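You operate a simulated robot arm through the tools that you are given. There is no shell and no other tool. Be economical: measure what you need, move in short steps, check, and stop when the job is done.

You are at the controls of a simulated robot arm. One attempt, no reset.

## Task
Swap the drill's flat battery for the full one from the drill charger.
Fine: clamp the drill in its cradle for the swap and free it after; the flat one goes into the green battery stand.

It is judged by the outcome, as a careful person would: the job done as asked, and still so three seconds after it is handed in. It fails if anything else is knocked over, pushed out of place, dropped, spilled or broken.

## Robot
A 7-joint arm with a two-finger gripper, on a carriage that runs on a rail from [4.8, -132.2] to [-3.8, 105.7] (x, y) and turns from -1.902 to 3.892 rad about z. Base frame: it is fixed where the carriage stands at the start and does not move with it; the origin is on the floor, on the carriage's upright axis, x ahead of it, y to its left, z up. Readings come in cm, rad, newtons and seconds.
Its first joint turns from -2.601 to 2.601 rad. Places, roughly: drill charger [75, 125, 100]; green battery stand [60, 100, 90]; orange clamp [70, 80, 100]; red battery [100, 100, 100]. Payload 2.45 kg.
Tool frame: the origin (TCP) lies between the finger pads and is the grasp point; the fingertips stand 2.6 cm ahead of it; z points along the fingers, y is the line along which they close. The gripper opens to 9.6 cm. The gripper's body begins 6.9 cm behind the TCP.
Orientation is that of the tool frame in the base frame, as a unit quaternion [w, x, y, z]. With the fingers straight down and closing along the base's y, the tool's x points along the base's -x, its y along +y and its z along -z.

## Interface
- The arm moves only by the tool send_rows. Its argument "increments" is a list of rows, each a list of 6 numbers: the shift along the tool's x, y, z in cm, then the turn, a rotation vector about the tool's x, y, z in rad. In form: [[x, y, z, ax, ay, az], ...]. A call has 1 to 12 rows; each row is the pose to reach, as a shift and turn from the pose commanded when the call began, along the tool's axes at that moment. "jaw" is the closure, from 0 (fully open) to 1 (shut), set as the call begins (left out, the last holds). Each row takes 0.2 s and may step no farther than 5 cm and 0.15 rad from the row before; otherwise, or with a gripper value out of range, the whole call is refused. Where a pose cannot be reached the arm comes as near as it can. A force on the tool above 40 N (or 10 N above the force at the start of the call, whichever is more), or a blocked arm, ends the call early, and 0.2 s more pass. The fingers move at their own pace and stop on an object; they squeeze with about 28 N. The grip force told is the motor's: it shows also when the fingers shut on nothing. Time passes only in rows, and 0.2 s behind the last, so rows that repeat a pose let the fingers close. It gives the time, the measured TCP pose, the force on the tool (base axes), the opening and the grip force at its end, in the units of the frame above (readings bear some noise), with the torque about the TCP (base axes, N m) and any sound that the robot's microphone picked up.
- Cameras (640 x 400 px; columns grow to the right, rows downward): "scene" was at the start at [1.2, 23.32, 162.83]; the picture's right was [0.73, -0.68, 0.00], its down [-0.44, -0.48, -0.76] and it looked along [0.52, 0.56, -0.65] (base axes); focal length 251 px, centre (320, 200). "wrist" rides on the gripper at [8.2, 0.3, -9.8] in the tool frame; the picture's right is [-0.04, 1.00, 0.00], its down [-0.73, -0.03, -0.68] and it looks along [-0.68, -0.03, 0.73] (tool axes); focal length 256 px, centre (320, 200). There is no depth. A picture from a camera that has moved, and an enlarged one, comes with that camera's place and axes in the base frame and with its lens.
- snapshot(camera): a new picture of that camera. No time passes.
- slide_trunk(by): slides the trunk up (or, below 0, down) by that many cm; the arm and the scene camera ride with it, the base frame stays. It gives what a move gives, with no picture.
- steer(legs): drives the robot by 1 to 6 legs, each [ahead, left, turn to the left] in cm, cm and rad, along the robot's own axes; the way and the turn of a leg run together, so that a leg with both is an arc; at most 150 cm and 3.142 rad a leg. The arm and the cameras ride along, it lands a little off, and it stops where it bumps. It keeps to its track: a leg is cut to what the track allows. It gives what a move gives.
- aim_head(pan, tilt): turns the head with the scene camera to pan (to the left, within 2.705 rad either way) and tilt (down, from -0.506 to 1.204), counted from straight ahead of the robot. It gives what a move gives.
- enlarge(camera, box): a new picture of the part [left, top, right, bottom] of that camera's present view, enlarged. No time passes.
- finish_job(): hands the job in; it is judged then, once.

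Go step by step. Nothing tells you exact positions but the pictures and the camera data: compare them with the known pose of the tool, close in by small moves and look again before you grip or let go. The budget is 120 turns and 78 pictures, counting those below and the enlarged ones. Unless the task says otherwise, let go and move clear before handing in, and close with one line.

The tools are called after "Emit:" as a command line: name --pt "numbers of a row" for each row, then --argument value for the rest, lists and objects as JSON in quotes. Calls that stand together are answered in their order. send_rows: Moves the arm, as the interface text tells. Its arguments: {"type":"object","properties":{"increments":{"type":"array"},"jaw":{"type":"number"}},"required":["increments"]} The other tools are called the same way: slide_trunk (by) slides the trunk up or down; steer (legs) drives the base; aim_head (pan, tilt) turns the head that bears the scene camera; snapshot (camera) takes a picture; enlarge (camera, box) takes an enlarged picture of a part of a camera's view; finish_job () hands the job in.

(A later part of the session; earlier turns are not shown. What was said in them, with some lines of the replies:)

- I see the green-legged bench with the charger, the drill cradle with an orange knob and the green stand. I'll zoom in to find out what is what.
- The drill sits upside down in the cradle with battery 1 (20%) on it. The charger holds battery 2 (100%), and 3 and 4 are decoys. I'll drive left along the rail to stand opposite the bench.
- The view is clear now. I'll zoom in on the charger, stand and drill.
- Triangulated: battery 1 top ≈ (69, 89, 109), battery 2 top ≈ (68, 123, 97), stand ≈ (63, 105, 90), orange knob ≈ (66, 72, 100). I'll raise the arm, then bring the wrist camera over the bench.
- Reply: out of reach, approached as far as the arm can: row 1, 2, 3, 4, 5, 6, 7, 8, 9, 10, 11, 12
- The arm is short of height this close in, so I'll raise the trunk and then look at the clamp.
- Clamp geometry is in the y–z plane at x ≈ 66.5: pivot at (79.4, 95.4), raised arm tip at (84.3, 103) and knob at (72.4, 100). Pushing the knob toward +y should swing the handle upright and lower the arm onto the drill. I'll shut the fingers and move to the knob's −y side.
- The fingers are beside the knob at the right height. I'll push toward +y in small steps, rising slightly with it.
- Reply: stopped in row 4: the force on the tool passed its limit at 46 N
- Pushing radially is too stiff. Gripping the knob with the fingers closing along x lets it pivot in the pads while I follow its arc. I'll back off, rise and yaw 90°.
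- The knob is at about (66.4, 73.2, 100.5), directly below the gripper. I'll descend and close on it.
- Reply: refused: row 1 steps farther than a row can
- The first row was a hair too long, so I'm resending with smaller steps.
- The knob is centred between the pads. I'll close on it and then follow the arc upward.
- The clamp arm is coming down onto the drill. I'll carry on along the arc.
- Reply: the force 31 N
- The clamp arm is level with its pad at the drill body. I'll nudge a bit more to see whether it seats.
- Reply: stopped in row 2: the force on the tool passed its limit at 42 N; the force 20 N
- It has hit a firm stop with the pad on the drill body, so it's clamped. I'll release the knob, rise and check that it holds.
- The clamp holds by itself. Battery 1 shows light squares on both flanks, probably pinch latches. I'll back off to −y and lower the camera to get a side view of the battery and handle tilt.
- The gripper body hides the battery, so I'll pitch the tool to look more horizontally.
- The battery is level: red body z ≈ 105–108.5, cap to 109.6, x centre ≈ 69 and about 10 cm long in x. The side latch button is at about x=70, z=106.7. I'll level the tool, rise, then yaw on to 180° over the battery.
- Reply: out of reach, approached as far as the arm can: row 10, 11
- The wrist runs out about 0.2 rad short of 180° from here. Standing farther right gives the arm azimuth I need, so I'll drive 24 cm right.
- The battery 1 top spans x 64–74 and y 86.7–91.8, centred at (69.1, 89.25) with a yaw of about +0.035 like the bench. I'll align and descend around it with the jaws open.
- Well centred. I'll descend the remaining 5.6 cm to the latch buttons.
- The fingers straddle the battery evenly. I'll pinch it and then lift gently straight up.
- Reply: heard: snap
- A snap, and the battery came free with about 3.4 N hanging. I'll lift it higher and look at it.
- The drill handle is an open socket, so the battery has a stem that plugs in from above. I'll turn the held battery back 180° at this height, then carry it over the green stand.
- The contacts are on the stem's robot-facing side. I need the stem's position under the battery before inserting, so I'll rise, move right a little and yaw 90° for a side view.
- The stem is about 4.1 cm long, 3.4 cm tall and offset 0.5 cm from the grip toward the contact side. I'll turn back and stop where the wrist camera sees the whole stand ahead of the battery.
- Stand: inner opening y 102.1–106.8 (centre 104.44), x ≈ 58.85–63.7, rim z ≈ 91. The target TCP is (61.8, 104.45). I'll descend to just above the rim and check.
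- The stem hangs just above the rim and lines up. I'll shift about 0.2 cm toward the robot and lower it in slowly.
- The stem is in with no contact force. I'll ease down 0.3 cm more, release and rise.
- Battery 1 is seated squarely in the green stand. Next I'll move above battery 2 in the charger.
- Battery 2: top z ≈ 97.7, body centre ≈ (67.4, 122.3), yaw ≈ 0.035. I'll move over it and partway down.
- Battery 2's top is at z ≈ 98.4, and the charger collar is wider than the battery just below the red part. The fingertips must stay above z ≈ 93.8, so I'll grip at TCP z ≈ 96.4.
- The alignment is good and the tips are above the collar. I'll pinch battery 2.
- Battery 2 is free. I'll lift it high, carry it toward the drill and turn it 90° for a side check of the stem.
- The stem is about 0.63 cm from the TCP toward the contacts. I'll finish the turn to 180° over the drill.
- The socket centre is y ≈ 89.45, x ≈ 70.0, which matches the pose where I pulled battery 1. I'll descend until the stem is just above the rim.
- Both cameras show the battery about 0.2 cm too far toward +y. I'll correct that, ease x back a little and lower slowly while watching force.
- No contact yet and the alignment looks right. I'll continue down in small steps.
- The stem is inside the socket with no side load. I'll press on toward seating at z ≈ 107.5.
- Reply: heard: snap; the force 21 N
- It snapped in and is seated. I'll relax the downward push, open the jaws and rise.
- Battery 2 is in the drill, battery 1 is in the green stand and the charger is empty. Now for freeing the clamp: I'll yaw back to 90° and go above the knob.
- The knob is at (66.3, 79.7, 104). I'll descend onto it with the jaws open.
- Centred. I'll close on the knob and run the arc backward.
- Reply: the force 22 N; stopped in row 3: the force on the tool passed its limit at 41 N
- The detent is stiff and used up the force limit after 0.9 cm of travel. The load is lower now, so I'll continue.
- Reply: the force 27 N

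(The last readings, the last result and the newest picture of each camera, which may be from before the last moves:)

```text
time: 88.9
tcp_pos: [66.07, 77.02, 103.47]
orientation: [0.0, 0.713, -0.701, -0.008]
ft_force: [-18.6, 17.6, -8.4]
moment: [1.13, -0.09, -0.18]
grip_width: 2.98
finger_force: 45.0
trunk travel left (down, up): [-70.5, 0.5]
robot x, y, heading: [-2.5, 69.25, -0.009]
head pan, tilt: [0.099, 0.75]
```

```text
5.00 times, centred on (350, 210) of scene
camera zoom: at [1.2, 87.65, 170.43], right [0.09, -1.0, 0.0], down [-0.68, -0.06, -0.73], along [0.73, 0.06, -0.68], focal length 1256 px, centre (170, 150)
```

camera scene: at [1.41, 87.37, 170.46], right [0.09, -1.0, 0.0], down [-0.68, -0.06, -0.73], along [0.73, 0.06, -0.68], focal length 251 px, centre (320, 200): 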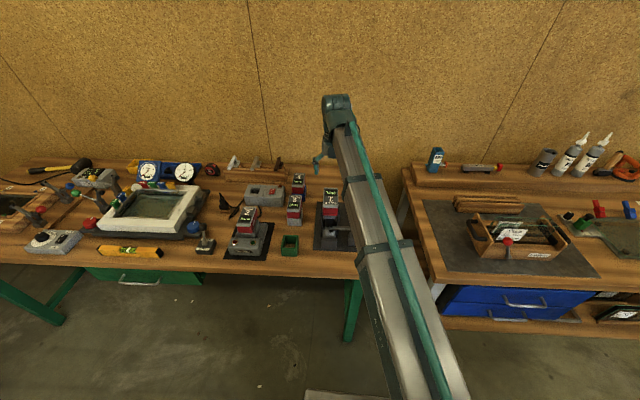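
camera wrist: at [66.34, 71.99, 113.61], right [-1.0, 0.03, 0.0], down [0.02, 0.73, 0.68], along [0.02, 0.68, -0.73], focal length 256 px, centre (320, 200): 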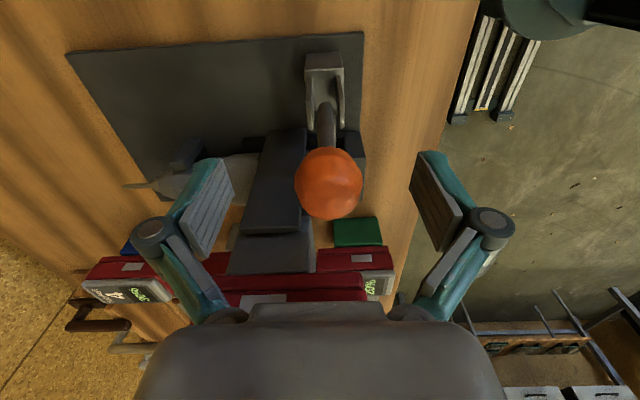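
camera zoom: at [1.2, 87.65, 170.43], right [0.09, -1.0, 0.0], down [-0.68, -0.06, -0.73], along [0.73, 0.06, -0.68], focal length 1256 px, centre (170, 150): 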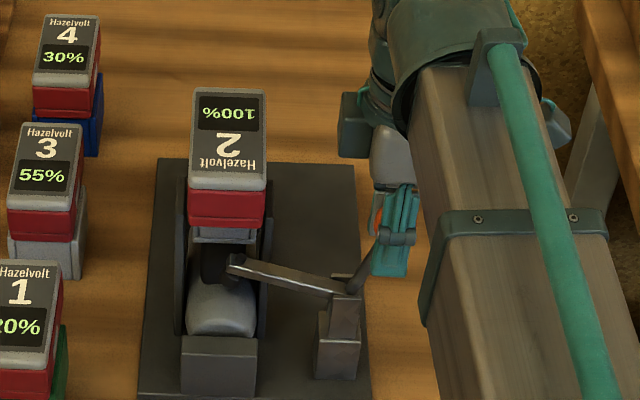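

The arm is lifting off the drill. I'll continue the arc back to the original open position.

Emit:
send_rows --pt "0.6 0 0.2 0 0 0" --pt "1.17 0 0.44 0 0 0" --pt "1.75 0 0.75 0 0 0" --pt "2.33 0 1.1 0 0 0" --pt "2.85 0 1.5 0 0 0" --pt "3.36 0 1.92 0 0 0" --pt "3.85 0 2.4 0 0 0" --pt "4.26 0 2.9 0 0 0"

Emit:
enlarge --camera "scene" --box '[300, 170, 400, 250]'

```text
time: 90.7
tcp_pos: [66.32, 72.62, 100.64]
orientation: [-0.001, 0.713, -0.701, -0.006]
ft_force: [-0.2, 12.3, 9.3]
moment: [1.18, 0.02, -0.03]
grip_width: 3.0
finger_force: 44.9
trunk travel left (down, up): [-70.5, 0.5]
robot x, y, heading: [-2.39, 69.55, -0.009]
head pan, tilt: [0.099, 0.75]
```

```text
5.00 times, centred on (350, 210) of scene
camera zoom: at [1.27, 87.54, 170.46], right [0.09, -1.0, 0.0], down [-0.68, -0.06, -0.73], along [0.73, 0.06, -0.68], focal length 1256 px, centre (170, 150)
```

zoom: 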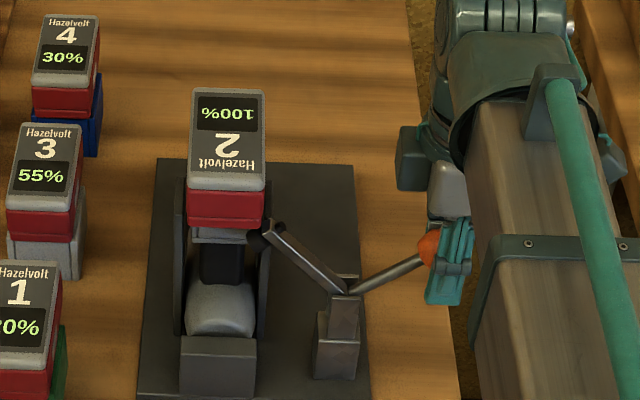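

Almost at the original open position. I'll go on to its stop.

Emit:
send_rows --pt "0.28 0 0.37 0 0 0" --pt "0.53 0 0.75 0 0 0" --pt "0.75 0 1.15 0 0 0" --pt "0.95 0 1.55 0 0 0"

Emit:
enlarge --camera "scene" --box '[300, 170, 400, 250]'

```text
time: 91.7
tcp_pos: [66.22, 71.57, 98.87]
orientation: [0.001, 0.713, -0.701, -0.005]
ft_force: [7.8, 3.9, 12.1]
moment: [1.16, 0.09, -0.11]
grip_width: 3.01
finger_force: 44.6
trunk travel left (down, up): [-70.5, 0.5]
robot x, y, heading: [-2.66, 69.67, -0.011]
head pan, tilt: [0.099, 0.75]
```

```text
5.00 times, centred on (350, 210) of scene
camera zoom: at [1.36, 87.44, 170.46], right [0.09, -1.0, 0.0], down [-0.68, -0.06, -0.73], along [0.73, 0.07, -0.68], focal length 1256 px, centre (170, 150)
```

zoom: 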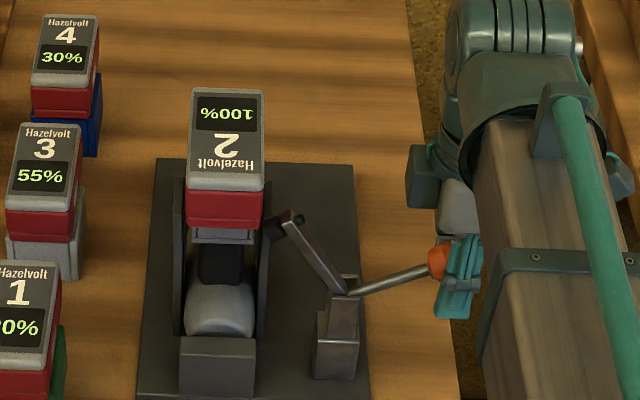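

The clamp arm stands well clear of the drill. I'll release the knob and rise clear.

Emit:
send_rows --pt "0 0 0 0 0 0" --pt "0 0 0 0 0 0" --pt "0 0 0 0 0 0" --jaw 0

Emit:
send_rows --pt "0 0 -4.5 0 0 0" --pt "0 0 -9 0 0 0" --pt "0 0 -13.5 0 0 0" --pt "0 0 -18 0 0 0" --pt "0 0 -21 0 0 0" --pt "0 0 -21 0 0 0" --pt "0 0 -21 0 0 0"

Emit:
snapshot --camera "wrist"

Emit:
enlarge --camera "scene" --box '[220, 150, 400, 270]'

```text
time: 92.5
tcp_pos: [66.33, 71.5, 99.01]
orientation: [0.001, 0.713, -0.701, -0.005]
ft_force: [0.3, -0.8, -0.6]
moment: [-0.02, -0.02, 0.03]
grip_width: 9.6
finger_force: 0.1
trunk travel left (down, up): [-70.5, 0.5]
robot x, y, heading: [-2.35, 69.39, -0.01]
head pan, tilt: [0.099, 0.75]
```

```text
time: 94.1
tcp_pos: [66.5, 71.35, 119.83]
orientation: [0.001, 0.713, -0.701, -0.005]
ft_force: [-0.4, -0.7, -0.2]
moment: [0.0, -0.01, 0.03]
grip_width: 9.59
finger_force: 0.1
trunk travel left (down, up): [-70.5, 0.5]
robot x, y, heading: [-2.67, 69.72, -0.011]
head pan, tilt: [0.099, 0.75]
```

```text
11 pictures are left
camera wrist: at [66.54, 63.22, 129.62], right [-1.0, 0.02, 0.01], down [0.02, 0.73, 0.68], along [0.01, 0.68, -0.73], focal length 256 px, centre (320, 200)
```

wrist: 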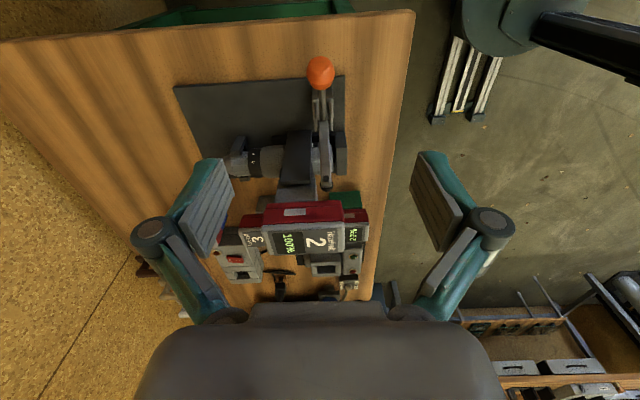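

```text
3.33 times, centred on (310, 210) of scene
camera zoom: at [1.38, 87.41, 170.46], right [0.09, -1.0, 0.0], down [-0.68, -0.06, -0.73], along [0.73, 0.07, -0.68], focal length 838 px, centre (353, 167)
```

zoom: 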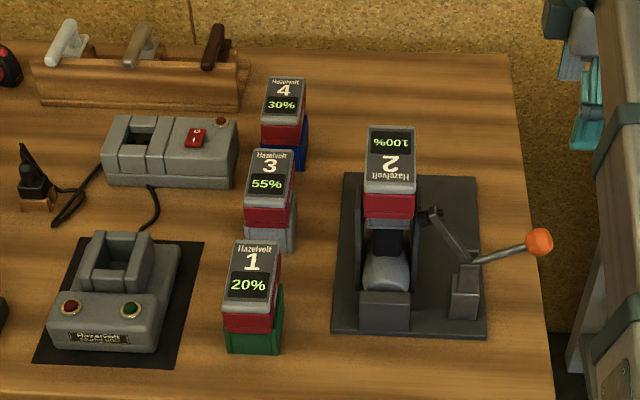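

Battery 2 (100%) is seated in the drill, battery 1 (20%) is in the green stand, the clamp is open and the arm is clear. I'm handing it in.

Emit:
finish_job

```text
The job is handed in.
```

The battery swap is done and handed in: the full battery (2, 100%) snapped into the drill, the flat one (1, 20%) is in the green stand, and the clamp is open again.
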